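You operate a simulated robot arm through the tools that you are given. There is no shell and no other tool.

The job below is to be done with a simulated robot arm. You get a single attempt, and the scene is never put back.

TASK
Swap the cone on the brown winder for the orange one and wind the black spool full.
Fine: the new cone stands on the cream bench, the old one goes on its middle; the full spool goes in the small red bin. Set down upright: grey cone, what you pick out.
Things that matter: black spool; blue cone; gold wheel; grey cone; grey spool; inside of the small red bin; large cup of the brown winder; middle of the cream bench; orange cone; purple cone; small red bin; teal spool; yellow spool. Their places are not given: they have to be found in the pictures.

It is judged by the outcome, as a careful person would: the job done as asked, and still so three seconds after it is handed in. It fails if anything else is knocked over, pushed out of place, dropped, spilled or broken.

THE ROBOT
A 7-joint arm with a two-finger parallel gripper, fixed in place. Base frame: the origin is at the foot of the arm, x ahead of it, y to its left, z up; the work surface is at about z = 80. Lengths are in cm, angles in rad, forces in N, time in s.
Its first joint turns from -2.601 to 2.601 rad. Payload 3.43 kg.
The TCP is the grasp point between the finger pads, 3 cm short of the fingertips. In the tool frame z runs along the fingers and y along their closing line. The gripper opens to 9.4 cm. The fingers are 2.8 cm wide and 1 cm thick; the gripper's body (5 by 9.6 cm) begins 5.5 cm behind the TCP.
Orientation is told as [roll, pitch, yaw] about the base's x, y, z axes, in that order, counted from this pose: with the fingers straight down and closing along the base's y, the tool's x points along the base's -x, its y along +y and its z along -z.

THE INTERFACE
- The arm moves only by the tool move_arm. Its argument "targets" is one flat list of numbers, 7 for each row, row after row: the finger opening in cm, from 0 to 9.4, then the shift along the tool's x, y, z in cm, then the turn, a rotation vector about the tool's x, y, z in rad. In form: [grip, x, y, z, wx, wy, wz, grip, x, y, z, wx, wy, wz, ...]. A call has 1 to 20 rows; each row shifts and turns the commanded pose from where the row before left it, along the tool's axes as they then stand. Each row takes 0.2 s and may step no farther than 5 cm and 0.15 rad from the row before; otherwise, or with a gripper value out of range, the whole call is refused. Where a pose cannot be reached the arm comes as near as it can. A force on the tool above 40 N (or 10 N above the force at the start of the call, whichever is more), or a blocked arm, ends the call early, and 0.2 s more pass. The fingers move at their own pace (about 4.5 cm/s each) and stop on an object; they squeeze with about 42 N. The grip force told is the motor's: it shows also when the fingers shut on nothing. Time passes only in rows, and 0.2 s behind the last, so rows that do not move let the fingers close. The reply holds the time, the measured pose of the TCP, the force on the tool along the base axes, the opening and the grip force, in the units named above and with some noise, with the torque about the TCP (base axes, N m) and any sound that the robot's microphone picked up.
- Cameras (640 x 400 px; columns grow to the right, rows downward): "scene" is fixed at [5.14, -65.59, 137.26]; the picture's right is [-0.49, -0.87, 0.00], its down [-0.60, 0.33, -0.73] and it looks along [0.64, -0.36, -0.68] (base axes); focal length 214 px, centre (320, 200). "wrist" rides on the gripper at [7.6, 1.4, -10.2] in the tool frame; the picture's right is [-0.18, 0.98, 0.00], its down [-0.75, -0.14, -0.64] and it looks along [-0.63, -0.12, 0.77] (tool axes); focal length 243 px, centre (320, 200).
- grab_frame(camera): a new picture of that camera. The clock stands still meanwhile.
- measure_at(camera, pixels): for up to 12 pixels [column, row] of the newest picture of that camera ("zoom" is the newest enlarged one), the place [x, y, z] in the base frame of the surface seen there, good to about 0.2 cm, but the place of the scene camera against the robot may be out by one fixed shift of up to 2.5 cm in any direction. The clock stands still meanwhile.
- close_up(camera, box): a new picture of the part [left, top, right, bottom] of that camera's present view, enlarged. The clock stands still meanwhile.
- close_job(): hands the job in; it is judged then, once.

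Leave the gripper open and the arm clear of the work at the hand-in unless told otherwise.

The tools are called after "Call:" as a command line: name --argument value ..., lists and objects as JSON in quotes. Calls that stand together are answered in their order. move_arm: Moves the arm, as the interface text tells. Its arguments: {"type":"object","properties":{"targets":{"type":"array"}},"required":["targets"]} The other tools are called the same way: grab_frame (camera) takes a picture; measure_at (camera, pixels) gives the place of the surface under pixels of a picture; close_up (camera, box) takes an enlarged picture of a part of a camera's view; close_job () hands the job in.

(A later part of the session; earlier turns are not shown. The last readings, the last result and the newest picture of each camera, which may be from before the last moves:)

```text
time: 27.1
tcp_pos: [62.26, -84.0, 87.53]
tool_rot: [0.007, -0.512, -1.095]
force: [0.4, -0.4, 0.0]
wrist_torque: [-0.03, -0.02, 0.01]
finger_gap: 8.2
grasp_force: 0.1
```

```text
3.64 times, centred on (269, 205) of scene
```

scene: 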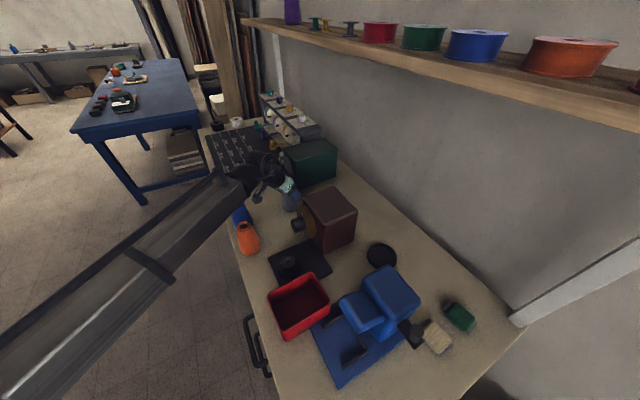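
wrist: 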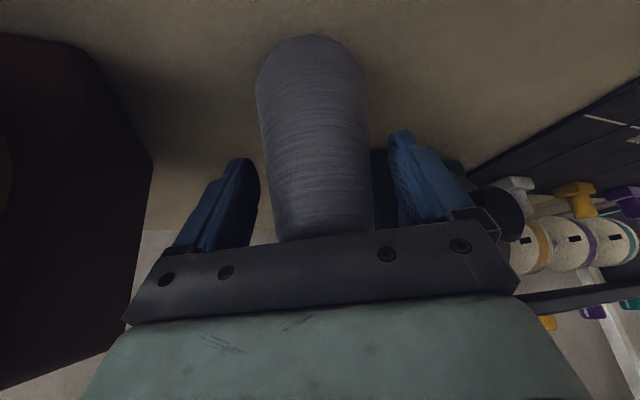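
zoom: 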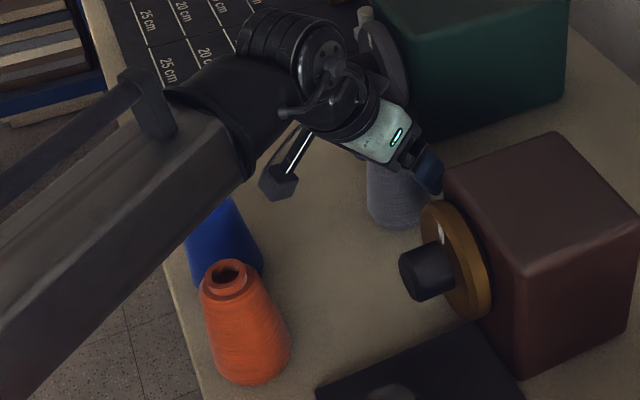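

The grey cone stands by itself at about (62.2,-84). I'll back out along the tool axis, rise, and move to a viewing point above the orange cone.

Call:
move_arm --targets '[8.2, 0, 0, -2, 0, 0, 0, 8.2, 0, 0, -2, 0, 0, 0, 8.2, 0, 0, -2, 0, 0, 0, 8.2, 0, 0, -2, 0, 0, 0, 8.2, 0, 0, -2, 0, 0, 0, 9.4, -1.9, 0, -3.41, 0, 0, 0, 9.4, -1.9, 0, -3.41, 0, 0, 0, 9.4, -1.9, 0, -3.41, 0, 0, 0, 9.4, 4.125, -0.133, -1.73, 0, 0, 0, 9.4, 4.125, -0.133, -1.73, 0, 0, 0, 9.4, 4.125, -0.133, -1.73, 0, 0, 0, 9.4, 4.125, -0.133, -1.73, 0, 0, 0, 9.4, 4.125, -0.133, -1.73, 0, 0, 0, 9.4, 4.125, -0.133, -1.73, 0, 0, 0, 9.4, 0, 0, 0, 0, 0, 0]'

Call:
grab_frame --camera "wrist"

Call:
grab_frame --camera "scene"

```text
time: 30.2
tcp_pos: [46.87, -56.31, 105.08]
tool_rot: [0.006, -0.511, -1.095]
force: [-0.1, -0.7, -0.7]
wrist_torque: [0.01, -0.01, -0.03]
finger_gap: 9.41
grasp_force: 0.0
```

```text
taken
```

wrist: 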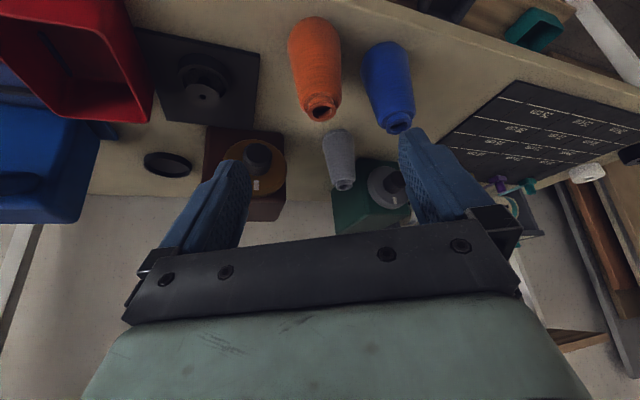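

```text
taken
```

scene: 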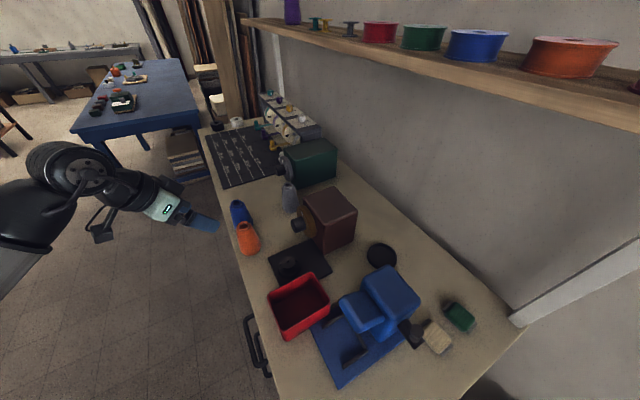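

The grey cone stands upright between the winders. The orange cone's ring is at about (321,107) in the wrist view; I'll enlarge and measure it.

Call:
close_up --camera "wrist" --box '[272, 10, 432, 135]'

Call:
measure_at --camera "wrist" --pixels '[[321, 119], [321, 97], [308, 109], [335, 109], [316, 60], [293, 60], [340, 60], [315, 20], [400, 128], [385, 60], [343, 185], [312, 40]]'

```text
3.20 times, centred on (352, 72) of wrist
```

zoom: 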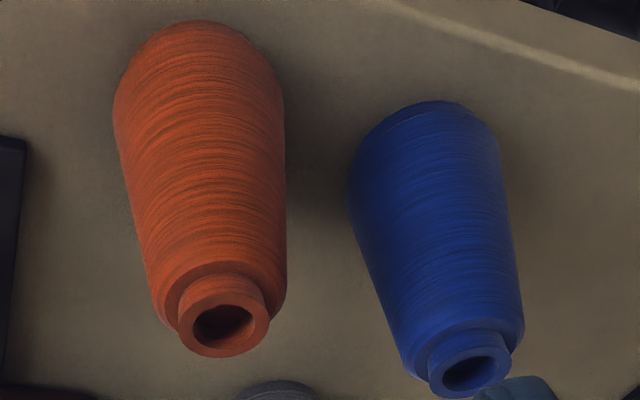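

```text
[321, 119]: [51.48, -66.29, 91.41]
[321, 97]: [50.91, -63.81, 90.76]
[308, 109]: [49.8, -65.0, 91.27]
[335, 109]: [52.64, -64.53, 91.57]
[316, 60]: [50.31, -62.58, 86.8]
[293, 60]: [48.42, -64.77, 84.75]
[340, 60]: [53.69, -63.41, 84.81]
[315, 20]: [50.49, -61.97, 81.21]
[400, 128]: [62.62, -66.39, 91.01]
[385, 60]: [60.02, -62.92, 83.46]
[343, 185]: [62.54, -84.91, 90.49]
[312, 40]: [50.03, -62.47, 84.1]
```

The orange cone's axis is at (51.2,-65.0), top z≈91.5 (same size as the grey one). I'll advance about 20 cm along the tool axis so the fingers straddle it, at the same height and tilt used for the grey cone.

Call:
move_arm --targets '[9.4, 0.1, -0.14, 2.5, 0, 0, 0, 9.4, 0, 0, 2.5, 0, 0, 0, 9.4, 0, 0, 2.5, 0, 0, 0, 9.4, 0, 0, 2.5, 0, 0, 0, 9.4, 0, 0, 2.5, 0, 0, 0, 9.4, 0, 0, 2.5, 0, 0, 0, 9.4, 0, 0, 2.5, 0, 0, 0, 9.4, 0, 0, 1.3, 0, 0, 0, 9.4, 0, 0, 1.3, 0, 0, 0, 9.4, 0, 0, 0, 0, 0, 0]'

Call:
grab_frame --camera "wrist"

Call:
grab_frame --camera "scene"

```text
time: 32.5
tcp_pos: [51.3, -64.93, 87.39]
tool_rot: [0.006, -0.508, -1.095]
force: [-0.2, -0.1, 0.5]
wrist_torque: [0.02, 0.02, -0.01]
finger_gap: 9.4
grasp_force: 0.0
```

```text
taken
```

wrist: 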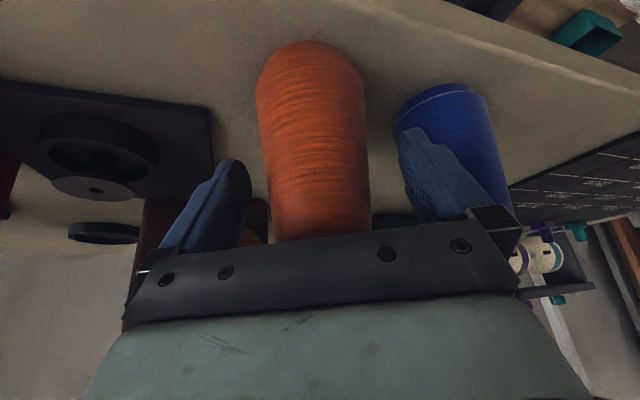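

```text
taken
```

scene: 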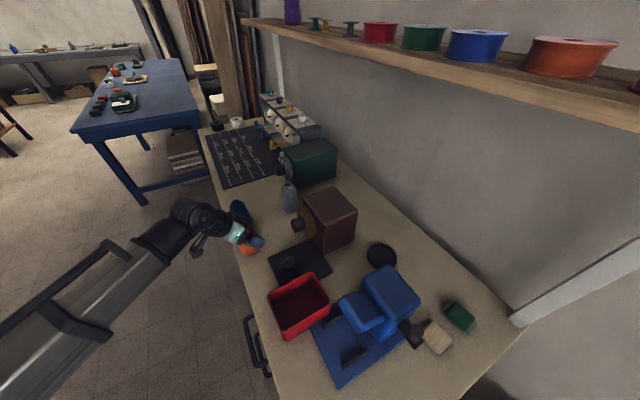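

The cone is well between the fingers. Closing now.

Call:
move_arm --targets '[1, 0, 0, 0, 0, 0, 0, 1, 0, 0, 0, 0, 0, 0, 1, 0, 0, 0, 0, 0, 0, 1, 0, 0, 0, 0, 0, 0, 1, 0, 0, 0, 0, 0, 0]'

Call:
grab_frame --camera "wrist"

```text
time: 33.6
tcp_pos: [51.37, -64.91, 87.52]
tool_rot: [0.006, -0.511, -1.095]
force: [0.5, -0.1, -0.2]
wrist_torque: [-0.01, 0.05, -0.03]
finger_gap: 5.77
grasp_force: 41.7
```

```text
taken
```

wrist: 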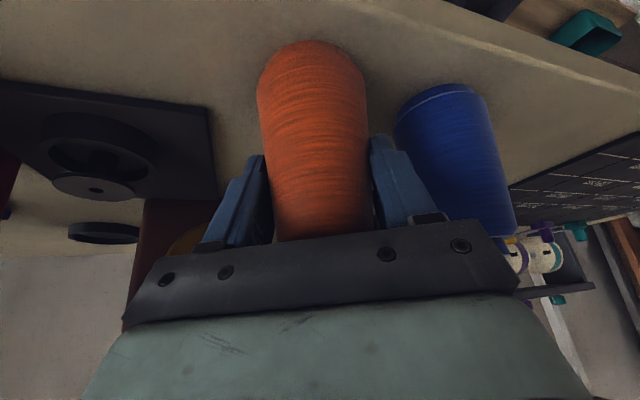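

Gripped at 5.77 cm, 42 N. I'll lift it slowly, then straight up to z≈110.

Call:
move_arm --targets '[1, -0.245, 0, -0.436, 0, 0, 0, 1, -0.245, 0, -0.436, 0, 0, 0, 1, -0.489, 0, -0.872, 0, 0, 0, 1, -0.978, 0, -1.745, 0, 0, 0, 1, -1.76, 0, -3.14, 0, 0, 0, 1, -2.2, 0, -3.93, 0, 0, 0, 1, -2.2, 0, -3.93, 0, 0, 0, 1, -2.2, 0, -3.93, 0, 0, 0, 1, -0.489, 0, -0.872, 0, 0, 0, 1, 0, 0, 0, 0, 0, 0]'

Call:
grab_frame --camera "wrist"

Call:
grab_frame --camera "scene"

```text
time: 35.9
tcp_pos: [51.32, -65.13, 109.58]
tool_rot: [0.005, -0.51, -1.095]
force: [0.0, 1.3, -1.8]
wrist_torque: [0.01, -0.01, -0.01]
finger_gap: 5.76
grasp_force: 41.8
```

```text
taken
```

wrist: 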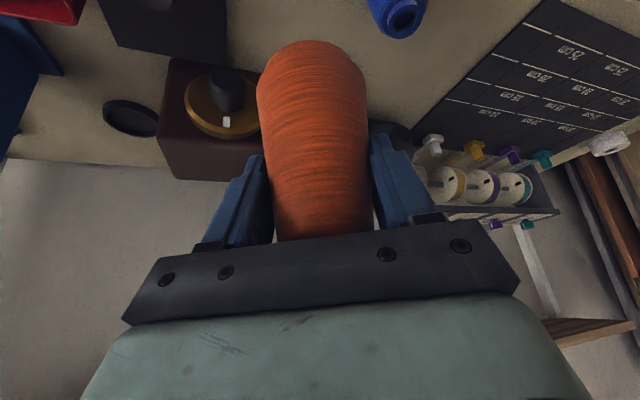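

```text
taken
```

scene: 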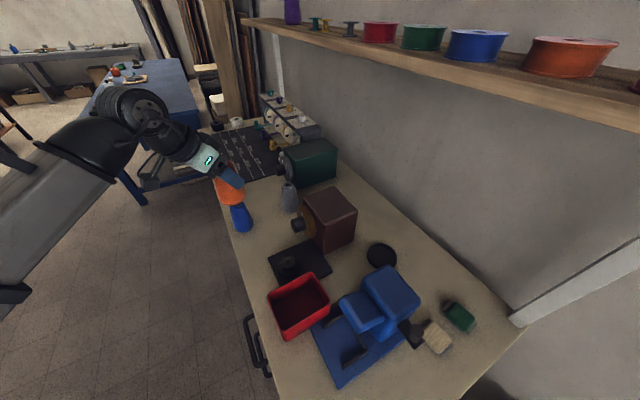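

The orange cone is lifted and the blue one still stands. I'll carry it at z≈110 toward the cup and turn slowly to yaw about -1.57.

Call:
move_arm --targets '[1, -1.125, -3.8, 0.631, 0, 0, 0, 1, -1.125, -3.8, 0.631, 0, 0, 0, 1, -1.125, -3.8, 0.631, 0, 0, 0, 1, -1.125, -3.8, 0.631, 0, 0, 0, 1, -1.125, -3.8, 0.631, 0, 0, 0, 1, -1.125, -3.8, 0.631, 0, 0, 0, 1, -1.125, -3.8, 0.631, 0, 0, 0, 1, -1.125, -3.8, 0.631, 0, 0, 0, 1, 0, 0, 0, 0, 0, 0, 1, 0, 0, 0, 0.0391, 0, 0.0698, 1, 0, 0, 0, 0.0391, 0, 0.0698, 1, 0, 0, 0, 0.0391, 0, 0.0698, 1, 0, 0, 0, 0.0391, 0, 0.0698, 1, 0, 0, 0, 0.0391, 0, 0.0698, 1, 0, 0, 0, 0.0391, 0, 0.0698, 1, 0, 0, 0, 0, 0, 0]'

Call:
grab_frame --camera "wrist"

Call:
grab_frame --camera "scene"

```text
time: 39.2
tcp_pos: [29.0, -88.15, 109.3]
tool_rot: [0.002, -0.507, -1.573]
force: [-0.3, -0.7, -1.6]
wrist_torque: [-0.01, -0.01, 0.04]
finger_gap: 5.75
grasp_force: 42.5
```

```text
taken
```

wrist: 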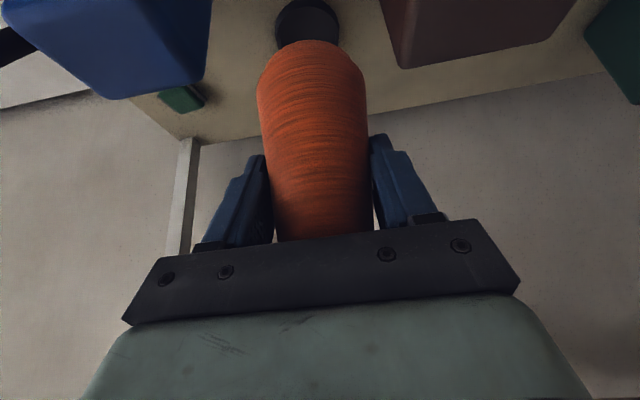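

```text
taken
```

scene: 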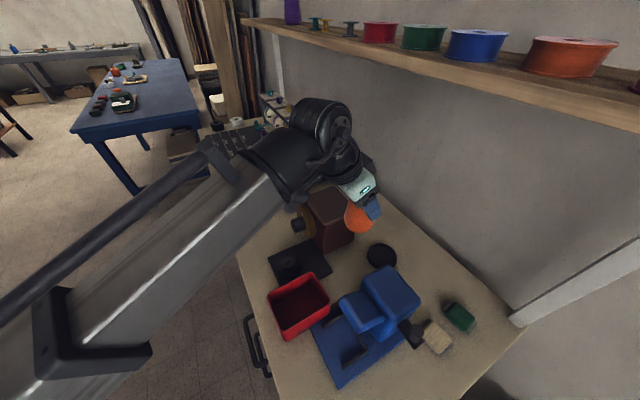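

The cone is held over the bench before the cup. I'll enlarge the cup in both pictures to get its centre as exactly as I can.

Call:
close_up --camera "wrist" --box '[268, 0, 348, 50]'

Call:
measure_at --camera "zoom" --pixels '[[60, 160], [568, 160], [80, 160], [550, 160], [310, 20], [310, 60], [310, 150], [100, 250], [530, 250]]'

Call:
close_up --camera "scene" --box '[350, 235, 414, 275]'

Call:
measure_at --camera "zoom" --pixels '[[188, 190], [462, 210], [300, 88], [230, 265], [400, 115], [440, 285], [320, 200], [265, 300], [210, 130], [190, 215]]'

```text
8.00 times, centred on (308, 25) of wrist
```

zoom: 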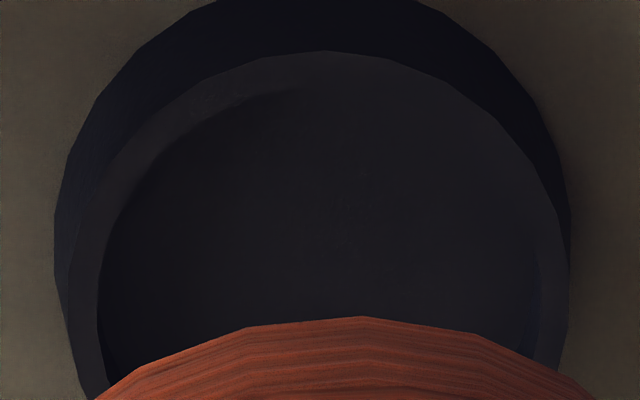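

```text
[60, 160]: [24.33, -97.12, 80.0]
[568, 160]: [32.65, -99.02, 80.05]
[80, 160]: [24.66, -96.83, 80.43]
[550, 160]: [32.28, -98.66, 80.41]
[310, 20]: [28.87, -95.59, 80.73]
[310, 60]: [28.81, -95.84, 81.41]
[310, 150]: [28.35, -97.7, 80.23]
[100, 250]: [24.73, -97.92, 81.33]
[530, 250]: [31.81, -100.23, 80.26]
```

```text
10.00 times, centred on (382, 255) of scene
```

zoom: 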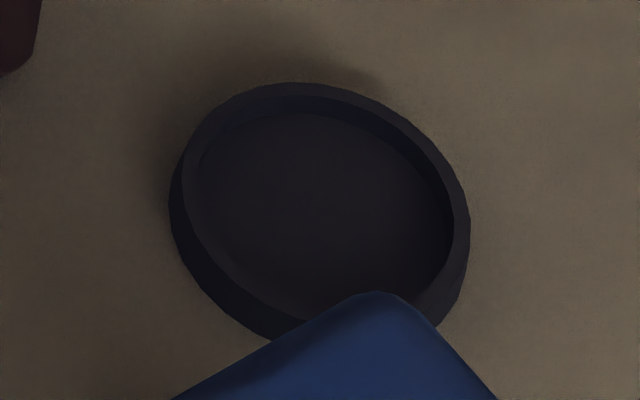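

```text
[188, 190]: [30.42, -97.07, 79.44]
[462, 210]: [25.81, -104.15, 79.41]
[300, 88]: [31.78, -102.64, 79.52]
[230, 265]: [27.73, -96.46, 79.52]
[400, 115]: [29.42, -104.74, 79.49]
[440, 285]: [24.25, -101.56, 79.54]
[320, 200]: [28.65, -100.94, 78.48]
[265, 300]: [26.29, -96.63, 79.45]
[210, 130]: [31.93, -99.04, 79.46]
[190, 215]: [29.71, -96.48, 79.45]
```

From the scene rim points the cup centre fits (28.1,-100.6) before the camera shift; I'll measure a few more rim points from the wrist view to pin the true centre.

Call:
measure_at --camera "wrist" --pixels '[[278.5, 37.5], [279.5, 41], [338, 35], [337.5, 39], [277.5, 33], [308, 7.5], [295, 10.5], [322, 9], [285, 18], [331, 16], [278, 29], [338.5, 30]]'

```text
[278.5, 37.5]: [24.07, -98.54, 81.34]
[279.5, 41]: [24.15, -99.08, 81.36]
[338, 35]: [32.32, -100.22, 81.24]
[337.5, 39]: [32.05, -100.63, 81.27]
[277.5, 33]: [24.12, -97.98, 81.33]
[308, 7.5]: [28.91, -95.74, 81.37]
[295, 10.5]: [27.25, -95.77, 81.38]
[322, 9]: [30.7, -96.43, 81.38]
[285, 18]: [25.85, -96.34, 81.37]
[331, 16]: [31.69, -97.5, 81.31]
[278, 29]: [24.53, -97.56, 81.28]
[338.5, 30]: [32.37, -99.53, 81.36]
```

The cup centre is (28.1,-99.9) with inner radius about 3.8, so there's about 0.4 cm of play. I'll move over it to (28.05,-99.9,97) and check.

Call:
move_arm --targets '[1, -1.075, -0.2375, 4.115, 0, 0, 0, 1, -1.075, -0.2375, 4.115, 0, 0, 0, 1, -1.075, -0.2375, 4.115, 0, 0, 0, 1, -1.075, -0.2375, 4.115, 0, 0, 0, 1, 0, 0, 0, 0, 0, 0, 1, 0, 0, 0, 0, 0, 0]'

Call:
grab_frame --camera "wrist"

Call:
close_up --camera "scene" --box '[340, 200, 436, 275]'

```text
time: 40.6
tcp_pos: [28.22, -100.08, 97.14]
tool_rot: [0.004, -0.509, -1.574]
force: [0.1, -0.4, -1.5]
wrist_torque: [0.02, 0.03, -0.03]
finger_gap: 5.78
grasp_force: 41.5
```

```text
taken
```

wrist: 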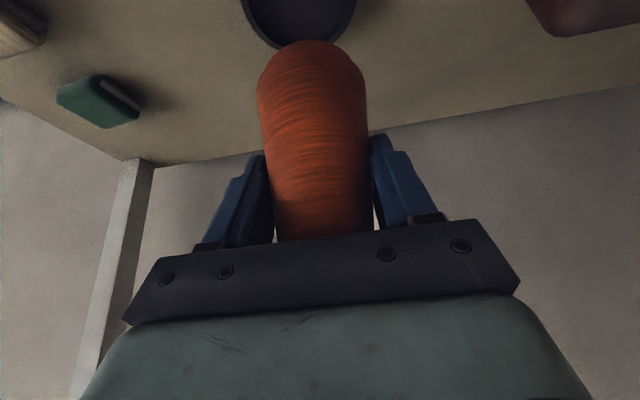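

```text
5.33 times, centred on (388, 238) of scene
```

zoom: 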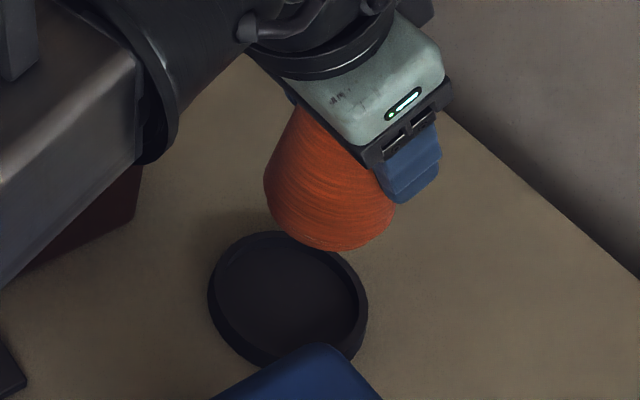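

The cone hangs above the cup. I'll correct about 0.1 cm and lower to z≈89.2, just above the rim.

Call:
move_arm --targets '[1, 0.1, -0.08, 0, 0, 0, 0, 1, 0.774, 0, 1.387, 0, 0, 0, 1, 0.774, 0, 1.387, 0, 0, 0, 1, 0.774, 0, 1.387, 0, 0, 0, 1, 0.774, 0, 1.387, 0, 0, 0, 1, 0.774, 0, 1.387, 0, 0, 0, 1, 0, 0, 0, 0, 0, 0, 1, 0, 0, 0, 0, 0, 0]'

Call:
grab_frame --camera "wrist"

Call:
close_up --camera "scene" --box '[340, 200, 436, 275]'

Call:
close_up --camera "wrist" --box '[224, 0, 404, 112]'

```text
time: 42.5
tcp_pos: [28.02, -99.88, 89.01]
tool_rot: [0.004, -0.509, -1.574]
force: [1.1, 0.7, -1.1]
wrist_torque: [-0.01, 0.0, -0.02]
finger_gap: 5.76
grasp_force: 41.7
```

```text
taken
```

wrist: 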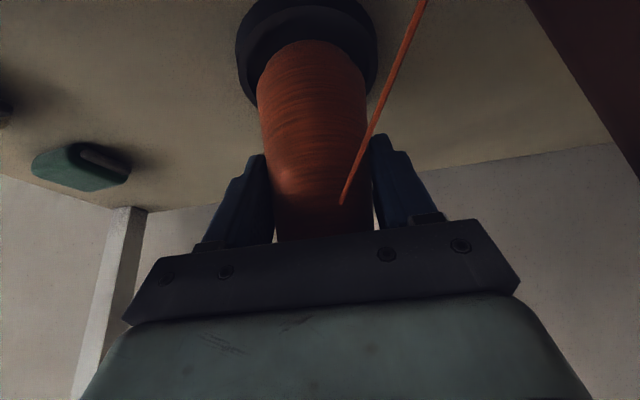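

```text
5.33 times, centred on (388, 238) of scene
```

zoom: 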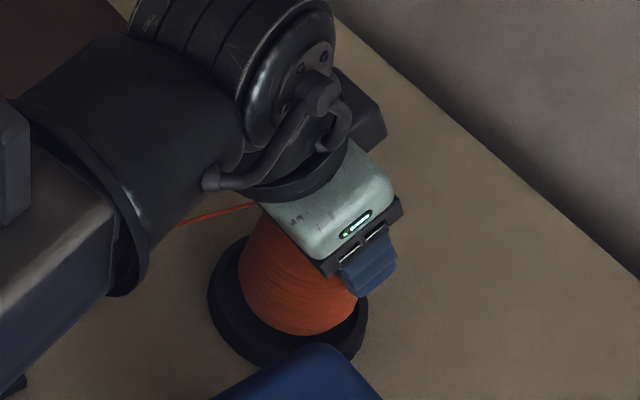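

```text
3.56 times, centred on (314, 56) of wrist
```

zoom: 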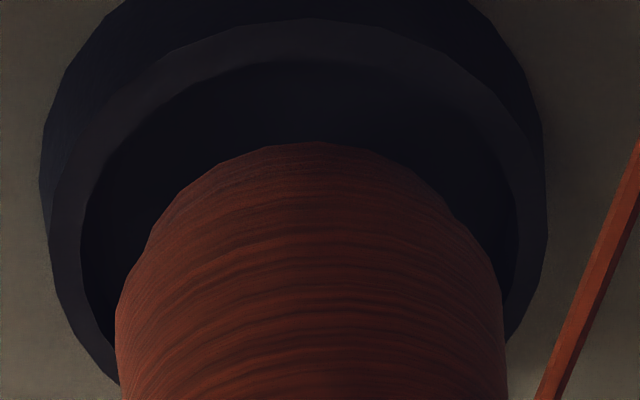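

The thread has already attached in orange, and the cone is centred in the cup. I'll lower the last centimetre in small steps.

Call:
move_arm --targets '[1, 0.097, 0, 0.175, 0, 0, 0, 1, 0.097, 0, 0.175, 0, 0, 0, 1, 0.097, 0, 0.175, 0, 0, 0, 1, 0.097, 0, 0.175, 0, 0, 0, 1, 0.073, 0, 0.131, 0, 0, 0, 1, 0, 0, 0, 0, 0, 0]'

```text
time: 43.9
tcp_pos: [28.17, -99.9, 88.12]
tool_rot: [0.004, -0.509, -1.576]
force: [-1.2, -0.1, -0.1]
wrist_torque: [-0.01, 0.0, -0.02]
finger_gap: 5.75
grasp_force: 41.6
```

No contact yet at z=88.1; a few more tiny steps.

Call:
move_arm --targets '[1, 0.049, 0, 0.087, 0, 0, 0, 1, 0.049, 0, 0.087, 0, 0, 0, 1, 0.049, 0, 0.087, 0, 0, 0, 1, 0, 0, 0, 0, 0, 0]'

```text
time: 44.9
tcp_pos: [28.03, -99.83, 87.83]
tool_rot: [0.003, -0.509, -1.575]
force: [-0.6, 0.7, 6.3]
wrist_torque: [-0.04, -0.09, -0.03]
finger_gap: 5.76
grasp_force: 41.8
```

The cup floor pushes back with 6 N. I'll open the fingers and check before backing out.

Call:
move_arm --targets '[1, 0.02, 0, 0.04, 0, 0, 0, 8.2, 0, 0, 0, 0, 0, 0, 8.2, 0, 0, 0, 0, 0, 0, 8.2, 0, 0, 0, 0, 0, 0, 8.2, 0, 0, 0, 0, 0, 0]'

Call:
grab_frame --camera "wrist"

Call:
close_up --camera "scene" --box '[340, 200, 436, 275]'

```text
time: 46.0
tcp_pos: [28.07, -99.88, 87.82]
tool_rot: [0.003, -0.508, -1.575]
force: [-0.8, 0.2, 0.7]
wrist_torque: [-0.03, 0.02, 0.02]
finger_gap: 8.2
grasp_force: 0.1
```

```text
taken
```

wrist: 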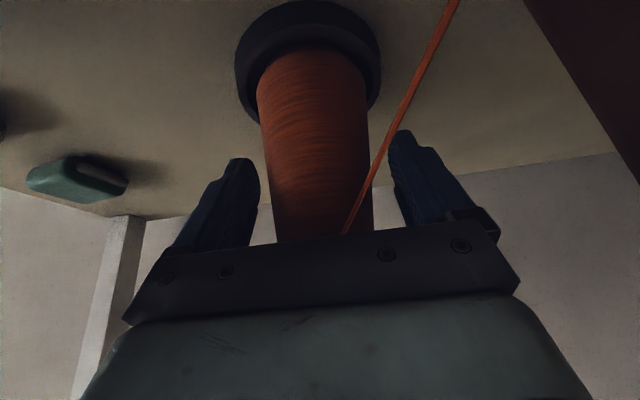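

```text
5.33 times, centred on (388, 238) of scene
```

zoom: 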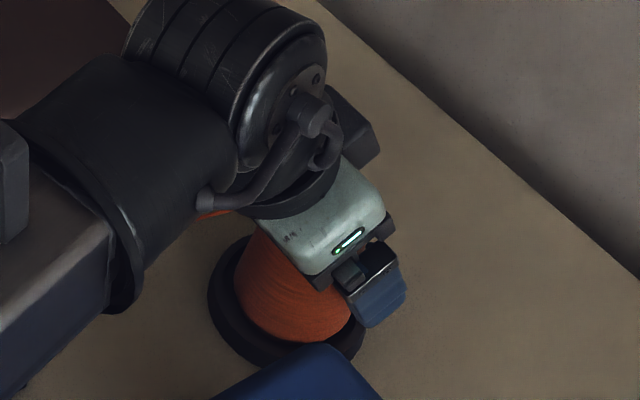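

The orange cone stands in the cup with its thread running to the spool. I'll back out along the tool axis, rise and move inward to look at the spool, wheel and knob.

Call:
move_arm --targets '[8.2, 0, 0, -2, 0, 0, 0, 8.2, 0, 0, -2, 0, 0, 0, 8.2, 0, 0, -2, 0, 0, 0, 8.2, 0, 0, -2, 0, 0, 0, 8.2, 0, 0, -2, 0, 0, 0, 8.2, 0, 0, -2, 0, 0, 0, 9.4, -1.62, 0, -2.91, 0, 0, 0, 9.4, -1.62, 0, -2.91, 0, 0, 0, 9.4, -1.62, 0, -2.91, 0, 0, 0, 9.4, 3.65, 1.556, -1.66, 0, 0, 0, 9.4, 3.65, 1.556, -1.66, 0, 0, 0, 9.4, 3.65, 1.556, -1.66, 0, 0, 0, 9.4, 3.65, 1.556, -1.66, 0, 0, 0, 9.4, 3.65, 1.556, -1.66, 0, 0, 0, 9.4, 3.65, 1.556, -1.66, 0, 0, 0, 9.4, 3.65, 1.556, -1.66, 0, 0, 0, 9.4, 3.65, 1.556, -1.66, 0, 0, 0, 9.4, 3.65, 1.556, -1.66, 0, 0, 0, 9.4, 0, 0, 0, 0, 0, 0]'

Call:
grab_frame --camera "wrist"

Call:
grab_frame --camera "scene"

```text
time: 50.0
tcp_pos: [42.15, -58.01, 105.33]
tool_rot: [0.003, -0.505, -1.574]
force: [0.5, 0.7, 0.2]
wrist_torque: [-0.02, 0.01, -0.02]
finger_gap: 9.39
grasp_force: 0.1
```

```text
taken
```

wrist: 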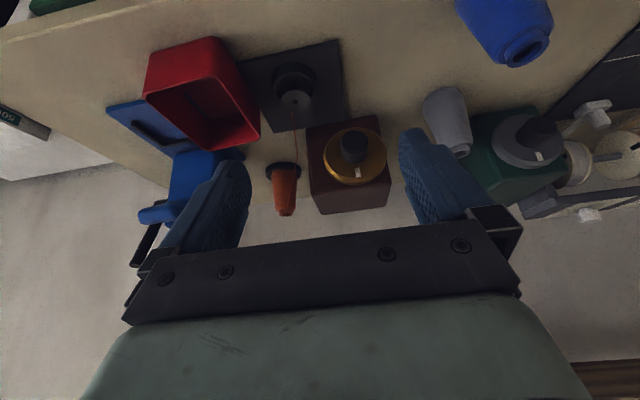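

```text
taken
```

scene: 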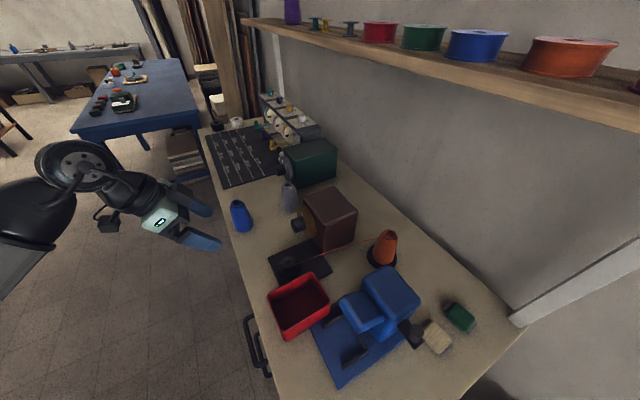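

Everything stands as intended. Now I'll enlarge the spool, wheel and knob.

Call:
close_up --camera "wrist" --box '[240, 30, 400, 130]'

Call:
close_up --camera "wrist" --box '[300, 110, 412, 215]'

Call:
measure_at --camera "wrist" --pixels '[[352, 133], [357, 160], [343, 150], [365, 145], [327, 155], [384, 150], [355, 182], [358, 172], [330, 135], [345, 133], [352, 140], [378, 135]]'

Call:
measure_at --camera "wrist" --pixels '[[295, 100], [285, 95], [305, 95], [295, 88], [293, 75], [275, 75], [313, 75], [295, 65], [245, 60], [340, 42], [280, 130], [347, 120]]'

```text
4.00 times, centred on (320, 80) of wrist
```

zoom: 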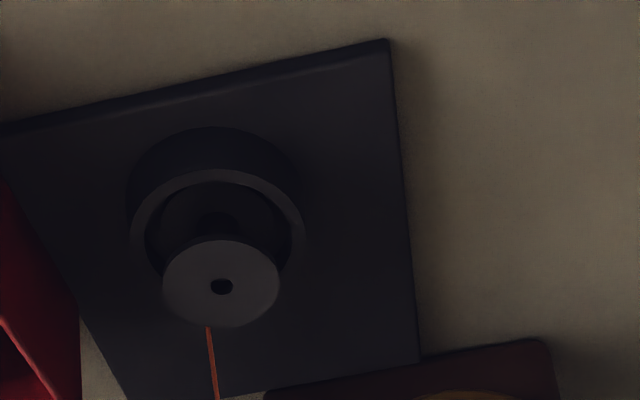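

```text
3.81 times, centred on (356, 162) of wrist
```

zoom: 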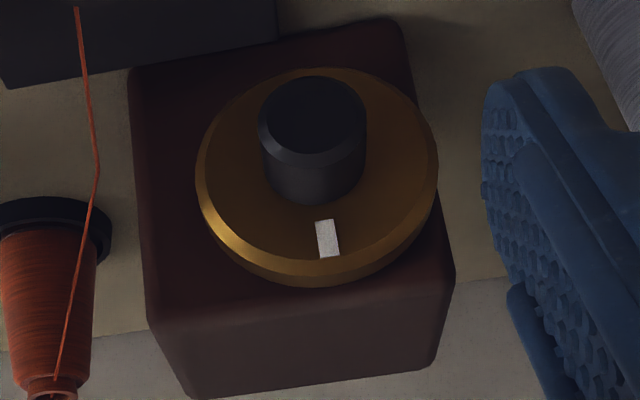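

```text
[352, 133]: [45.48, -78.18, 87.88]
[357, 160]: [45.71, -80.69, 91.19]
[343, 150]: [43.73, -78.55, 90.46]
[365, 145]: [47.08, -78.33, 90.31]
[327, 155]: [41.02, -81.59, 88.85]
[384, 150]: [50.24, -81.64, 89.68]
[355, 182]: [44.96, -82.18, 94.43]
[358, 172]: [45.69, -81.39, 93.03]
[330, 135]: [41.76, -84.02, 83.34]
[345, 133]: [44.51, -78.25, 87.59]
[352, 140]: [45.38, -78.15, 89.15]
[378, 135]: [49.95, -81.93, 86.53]
```

```text
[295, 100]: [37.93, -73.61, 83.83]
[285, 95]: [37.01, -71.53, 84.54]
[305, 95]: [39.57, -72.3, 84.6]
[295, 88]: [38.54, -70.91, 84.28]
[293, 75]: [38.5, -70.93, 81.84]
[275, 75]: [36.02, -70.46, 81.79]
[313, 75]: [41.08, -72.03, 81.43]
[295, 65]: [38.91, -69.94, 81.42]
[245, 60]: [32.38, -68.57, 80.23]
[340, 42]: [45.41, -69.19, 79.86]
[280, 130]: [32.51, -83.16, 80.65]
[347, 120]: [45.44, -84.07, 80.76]
```

The knob's axis works out to about x=45.6, z=89.3, along y, with its face at y≈-78.2, radius ≈1.95; the wheel is at y≈-81.5 with the white mark at top. The spool top is at about (37.9,-72.9,84.6). I'll tilt the fingers to about 0.8 rad outward and go to a pre-grasp point in front of the knob, so I can turn the hand about the knob's axis.

Call:
move_arm --targets '[7.5, 0, 0, 0, 0, -0.1, 0, 7.5, 0, 0, 0, 0, -0.1, 0, 7.5, 0, 0, 0, 0, -0.095, 0, 7.5, -0.58, 0.86, 3.83, 0, 0, 0, 7.5, -0.58, 0.86, 3.83, 0, 0, 0, 7.5, -0.58, 0.86, 3.83, 0, 0, 0, 7.5, -0.58, 0.86, 3.83, 0, 0, 0, 7.5, 0, 0, 0, 0, 0, 0]'

Call:
grab_frame --camera "wrist"

Call:
grab_frame --camera "scene"

```text
time: 51.9
tcp_pos: [45.56, -70.78, 96.34]
tool_rot: [0.005, -0.804, -1.576]
force: [-0.6, -0.5, 0.0]
wrist_torque: [0.0, 0.01, 0.02]
finger_gap: 7.48
grasp_force: 0.1
```

```text
taken
```

wrist: 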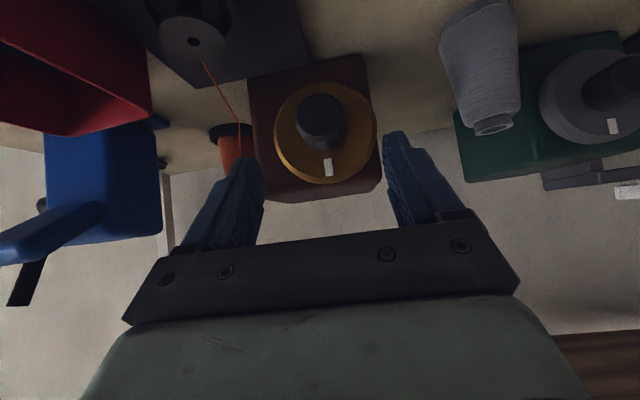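

```text
taken
```

scene: 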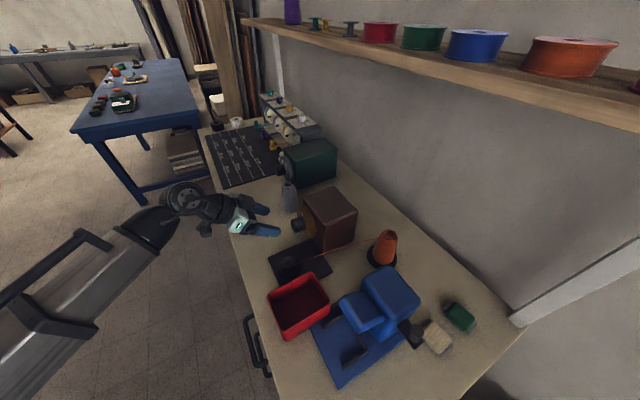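

The hand is before the knob. I'll measure the knob more precisely from this closer view.

Call:
close_up --camera "wrist" --box '[260, 70, 388, 190]'

Call:
measure_at --camera "wrist" --pixels '[[320, 112], [300, 115], [341, 112], [320, 98], [320, 125], [322, 145], [276, 130], [375, 128], [328, 166], [325, 183], [310, 88], [350, 90]]'

Call:
close_up --camera "scene" --box '[200, 175, 328, 255]'

```text
3.33 times, centred on (324, 130) of wrist
```

zoom: 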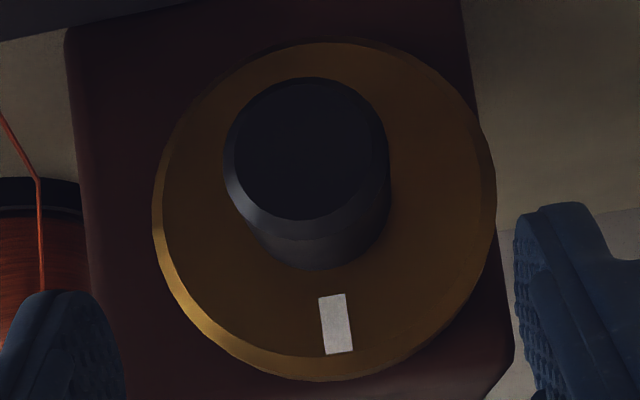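

```text
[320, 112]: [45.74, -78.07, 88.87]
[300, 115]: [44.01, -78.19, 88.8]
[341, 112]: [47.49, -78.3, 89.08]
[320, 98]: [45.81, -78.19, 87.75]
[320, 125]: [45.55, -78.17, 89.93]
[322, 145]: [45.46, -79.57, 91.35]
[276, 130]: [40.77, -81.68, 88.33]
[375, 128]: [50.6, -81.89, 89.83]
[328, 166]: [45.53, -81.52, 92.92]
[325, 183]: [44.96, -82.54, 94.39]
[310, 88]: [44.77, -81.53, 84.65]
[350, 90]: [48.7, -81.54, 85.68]
```

```text
5.00 times, centred on (264, 215) of scene
```

zoom: 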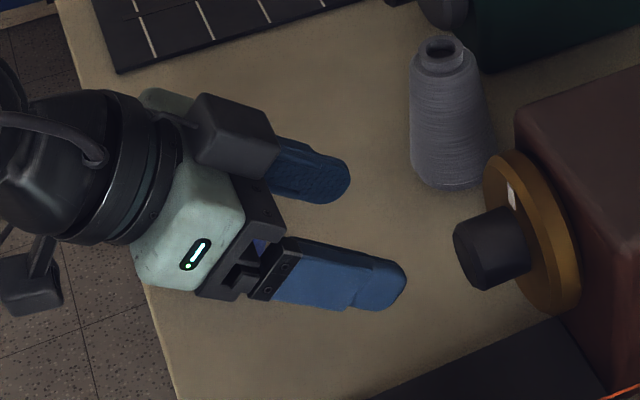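

Knob axis: x≈45.7, z≈89.2, face at y≈-78.1. I'll advance 10 cm along the tool axis so that the fingers stand beside the knob.

Call:
move_arm --targets '[7.5, 0.068, 0.044, 2.5, 0, 0, 0, 7.5, 0.068, 0.044, 2.5, 0, 0, 0, 7.5, 0.068, 0.044, 2.5, 0, 0, 0, 7.5, 0.068, 0.044, 2.5, 0, 0, 0, 7.5, 0, 0, 0, 0, 0, 0]'

Call:
grab_frame --camera "wrist"

Call:
grab_frame --camera "scene"

```text
time: 53.0
tcp_pos: [45.79, -77.77, 89.28]
tool_rot: [0.007, -0.804, -1.576]
force: [0.7, 0.0, -0.1]
wrist_torque: [-0.01, 0.01, 0.0]
finger_gap: 7.49
grasp_force: 0.0
```

```text
taken
```

wrist: 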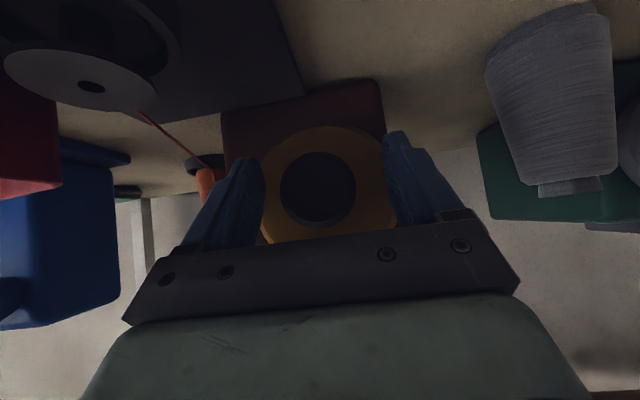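

```text
taken
```

scene: 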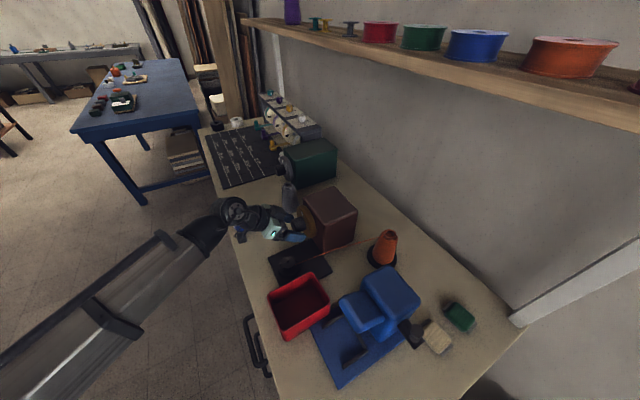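

The fingers stand on both sides of the knob, centred. I'll check the blue cone area once, then close on the knob.

Call:
close_up --camera "scene" --box '[205, 180, 333, 260]'

Call:
move_arm --targets '[1, 0, 0, 0, 0, 0, 0, 1, 0, 0, 0, 0, 0, 0, 1, 0, 0, 0, 0, 0, 0, 1, 0, 0, 0, 0, 0, 0]'

Call:
grab_frame --camera "wrist"

```text
5.00 times, centred on (269, 220) of scene
```

zoom: 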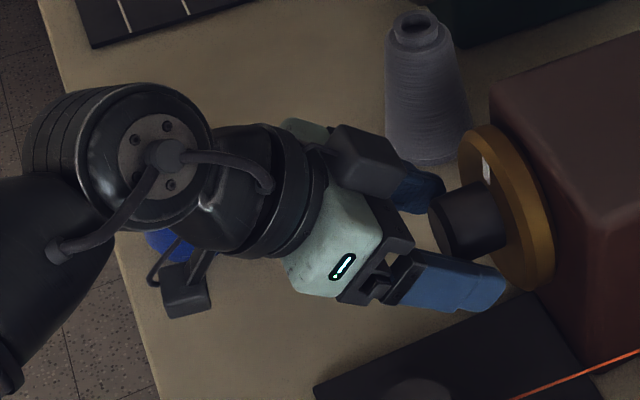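

```text
time: 54.0
tcp_pos: [45.44, -77.71, 89.33]
tool_rot: [0.002, -0.802, -1.577]
force: [-24.7, -1.1, 3.3]
wrist_torque: [-0.02, -0.14, -0.22]
finger_gap: 4.58
grasp_force: 44.9
```

```text
taken
```

wrist: 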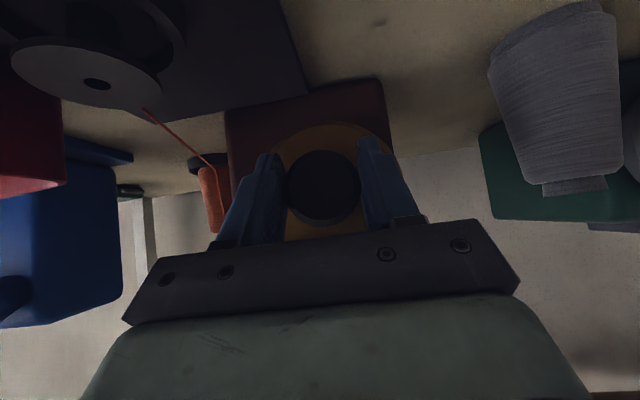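

The knob pulls the hand toward -x with 25 N, so the axis is about 0.3 cm nearer x=45.4. I'll shift the commanded pose to take the strain off.

Call:
move_arm --targets '[1, 0, -0.15, 0, 0, 0, 0, 1, 0, -0.13, 0, 0, 0, 0, 1, 0, 0, 0, 0, 0, 0]'

```text
time: 54.9
tcp_pos: [45.49, -77.71, 89.32]
tool_rot: [0.007, -0.802, -1.576]
force: [-11.3, -6.2, 8.1]
wrist_torque: [0.46, -0.02, -0.32]
finger_gap: 4.54
grasp_force: 45.2
```

Better. I'll take off the rest and try a small turn of the wheel (5 × 0.1 rad, hand swinging toward -x, clockwise seen from the front) to see whether it follows.

Call:
move_arm --targets '[1, 0, -0.13, 0, 0, 0, 0, 1, 0, 0, 0, -0.0694, 0, 0.072, 1, 0, 0, 0, -0.0694, 0, 0.072, 1, 0, 0, 0, -0.0694, 0, 0.072, 1, 0, 0, 0, -0.0694, 0, 0.072, 1, 0, 0, 0, -0.0694, 0, 0.072, 1, 0, 0, 0, 0, 0, 0]'

Call:
grab_frame --camera "wrist"

Call:
grab_frame --camera "scene"

```text
time: 56.5
tcp_pos: [45.42, -77.72, 89.4]
tool_rot: [0.677, -0.682, -2.038]
force: [19.4, -2.4, 19.6]
wrist_torque: [0.14, -0.04, 0.45]
finger_gap: 4.46
grasp_force: 44.9
```

```text
taken
```

wrist: 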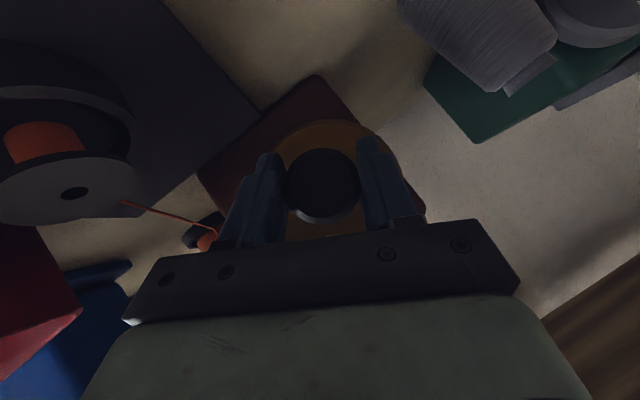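

```text
taken
```

scene: 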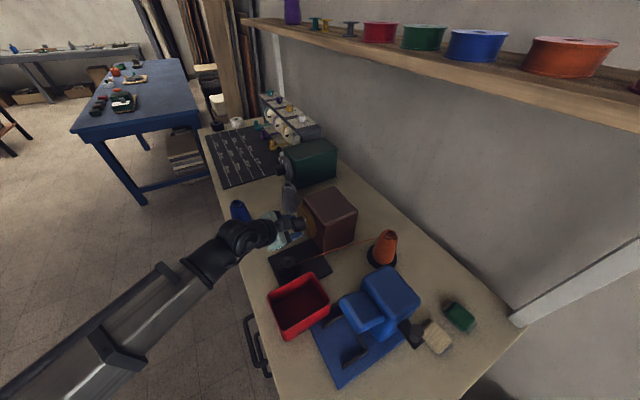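

The wheel turns, and orange thread now shows on the spool. There's some side force (19 N in x and z), so I'll enlarge the spool and shift the hand slightly onto the true axis.

Call:
close_up --camera "wrist" --box '[0, 60, 256, 260]'

Call:
move_arm --targets '[1, -0.075, 0.228, -0.07, 0, 0, 0, 1, 0, 0, 0, 0, 0, 0]'

Call:
close_up --camera "scene" --box '[205, 180, 333, 290]'

```text
2.00 times, centred on (128, 160) of wrist
```

zoom: 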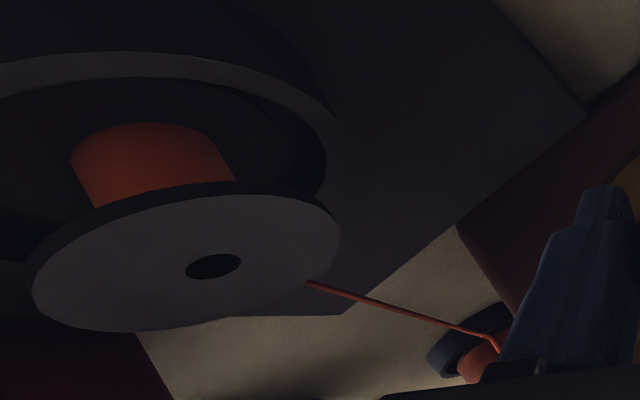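

```text
time: 57.0
tcp_pos: [45.36, -77.78, 89.38]
tool_rot: [0.668, -0.682, -2.037]
force: [7.0, 0.9, 7.3]
wrist_torque: [-0.2, -0.07, 0.05]
finger_gap: 4.44
grasp_force: 45.0
```

```text
3.64 times, centred on (269, 235) of scene
```

zoom: 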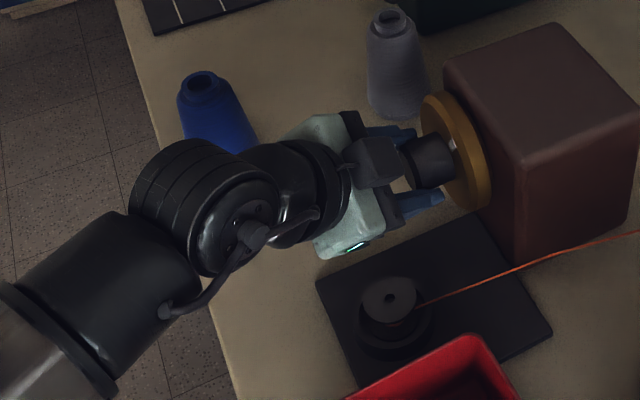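

Now the forces are small (7 N). The spool has a thin orange core. I'll continue the stroke by 0.5 rad more in the same direction and read the forces.

Call:
move_arm --targets '[1, -0.02, 0.07, -0.02, -0.0694, 0, 0.072, 1, 0, 0, 0, -0.0694, 0, 0.072, 1, 0, 0, 0, -0.0694, 0, 0.072, 1, 0, 0, 0, -0.0694, 0, 0.072, 1, 0, 0, 0, -0.0694, 0, 0.072, 1, 0, 0, 0, 0, 0, 0]'

Call:
grab_frame --camera "wrist"

Call:
close_up --camera "scene" --box '[205, 180, 333, 290]'

```text
time: 58.5
tcp_pos: [45.34, -77.65, 89.29]
tool_rot: [1.152, -0.397, -2.29]
force: [-7.3, -3.6, 0.9]
wrist_torque: [0.23, 0.04, 0.69]
finger_gap: 4.4
grasp_force: 45.2
stopped in row 6: the force on the tool passed its limit at 41 N (the readings are from after the stop); the commanded pose is now the measured one
```

```text
taken
```

wrist: 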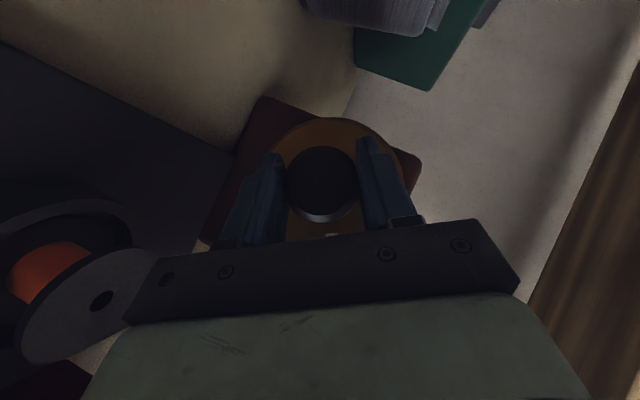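

```text
3.64 times, centred on (269, 235) of scene
```

zoom: 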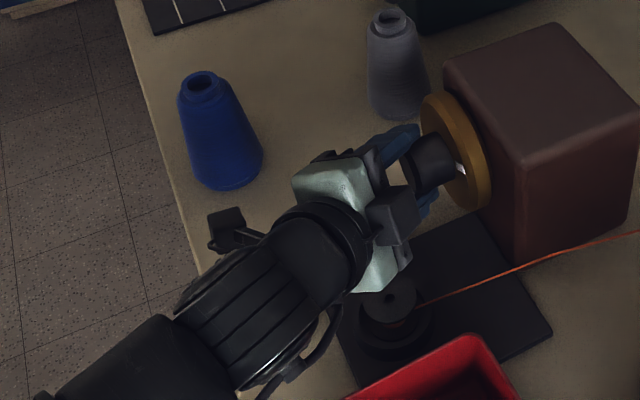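

The stroke reached about -1.0 rad and a 41 N side force stopped the last resting row; the spool hasn't moved. The wheel's white mark did turn (now near the box's right side). I'll open the fingers and turn the hand back by 1.5 rad around the knob without gripping.

Call:
move_arm --targets '[7.2, 0, 0, 0, 0, 0, 0, 7.2, 0, 0, 0, 0, 0, 0, 7.2, 0, 0.01, 0.13, 0, 0, 0, 7.2, 0, 0, 0, 0.0868, 0, -0.09, 7.2, 0, 0, 0, 0.0868, 0, -0.09, 7.2, 0, 0, 0, 0.0868, 0, -0.09, 7.2, 0, 0, 0, 0.0868, 0, -0.09, 7.2, 0, 0, 0, 0.0868, 0, -0.09, 7.2, 0, 0, 0, 0.0868, 0, -0.09, 7.2, 0, 0, 0, 0.0868, 0, -0.09, 7.2, 0, 0, 0, 0.0868, 0, -0.09, 7.2, 0, 0, 0, 0, 0, 0]'

Call:
grab_frame --camera "wrist"

Call:
close_up --camera "scene" --box '[205, 180, 333, 290]'

```text
time: 61.1
tcp_pos: [45.46, -77.85, 89.3]
tool_rot: [0.001, -0.801, -1.571]
force: [0.2, -0.7, -0.2]
wrist_torque: [-0.01, -0.02, 0.01]
finger_gap: 7.21
grasp_force: 0.0
```

```text
taken
```

wrist: 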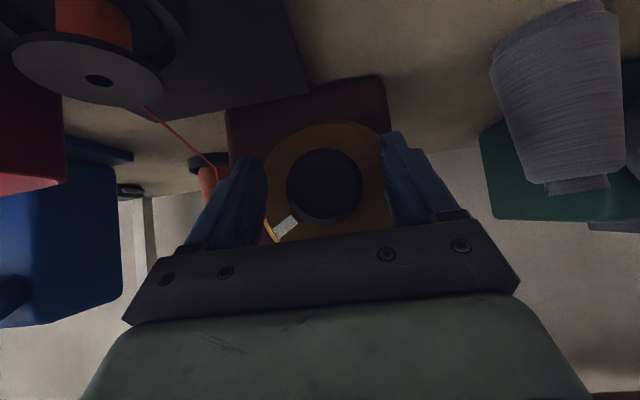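

```text
3.64 times, centred on (269, 235) of scene
```

zoom: 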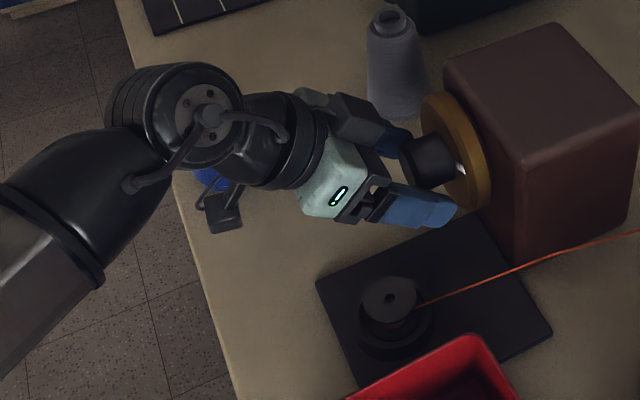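

The mark on the wheel moved about 0.8–1 rad, so the wheel follows. I'll turn the open hand another 0.5 rad to the + side, then look before gripping.

Call:
move_arm --targets '[7.2, 0, 0, 0, 0.0868, 0, -0.09, 7.2, 0, 0, 0, 0.0868, 0, -0.09, 7.2, 0, 0, 0, 0.0868, 0, -0.09, 7.2, 0, 0, 0, 0.0868, 0, -0.09, 7.2, 0, 0, 0, 0, 0, 0]'

Call:
grab_frame --camera "wrist"

Call:
grab_frame --camera "scene"

```text
time: 62.3
tcp_pos: [45.43, -77.77, 89.38]
tool_rot: [-0.665, -0.681, -1.112]
force: [0.9, -0.5, 0.1]
wrist_torque: [0.01, 0.02, 0.01]
finger_gap: 7.19
grasp_force: 0.1
```

```text
taken
```

wrist: 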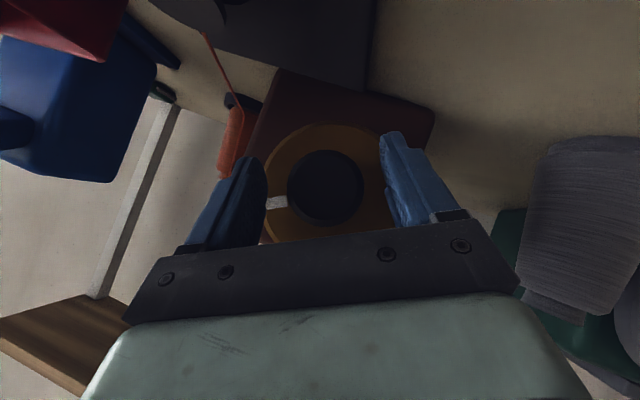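

```text
taken
```

scene: 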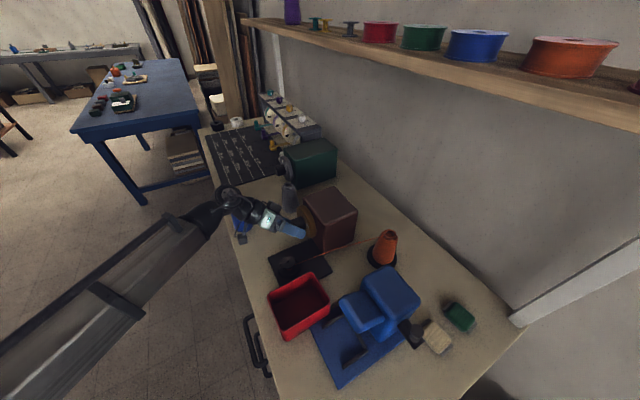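

At +0.5 rad. I'll check the wrist's clearance to the blue cone enlarged.

Call:
close_up --camera "scene" --box '[205, 170, 333, 250]'

Call:
measure_at --camera "scene" --pixels '[[228, 200], [235, 190], [242, 205], [240, 215], [237, 222], [242, 228], [250, 205], [258, 215], [242, 237], [233, 213]]'

```text
5.00 times, centred on (269, 210) of scene
```

zoom: 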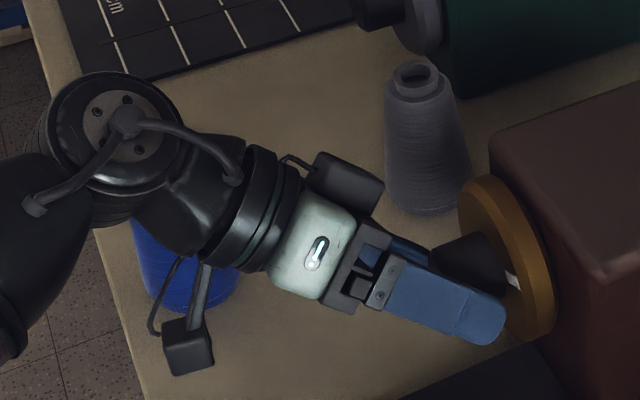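

```text
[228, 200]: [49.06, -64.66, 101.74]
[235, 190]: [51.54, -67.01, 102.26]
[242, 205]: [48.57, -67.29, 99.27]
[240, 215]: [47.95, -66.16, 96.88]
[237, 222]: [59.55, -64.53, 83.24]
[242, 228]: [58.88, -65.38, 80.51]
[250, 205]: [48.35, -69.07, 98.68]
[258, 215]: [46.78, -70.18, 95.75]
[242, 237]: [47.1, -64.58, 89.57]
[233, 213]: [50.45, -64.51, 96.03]
```

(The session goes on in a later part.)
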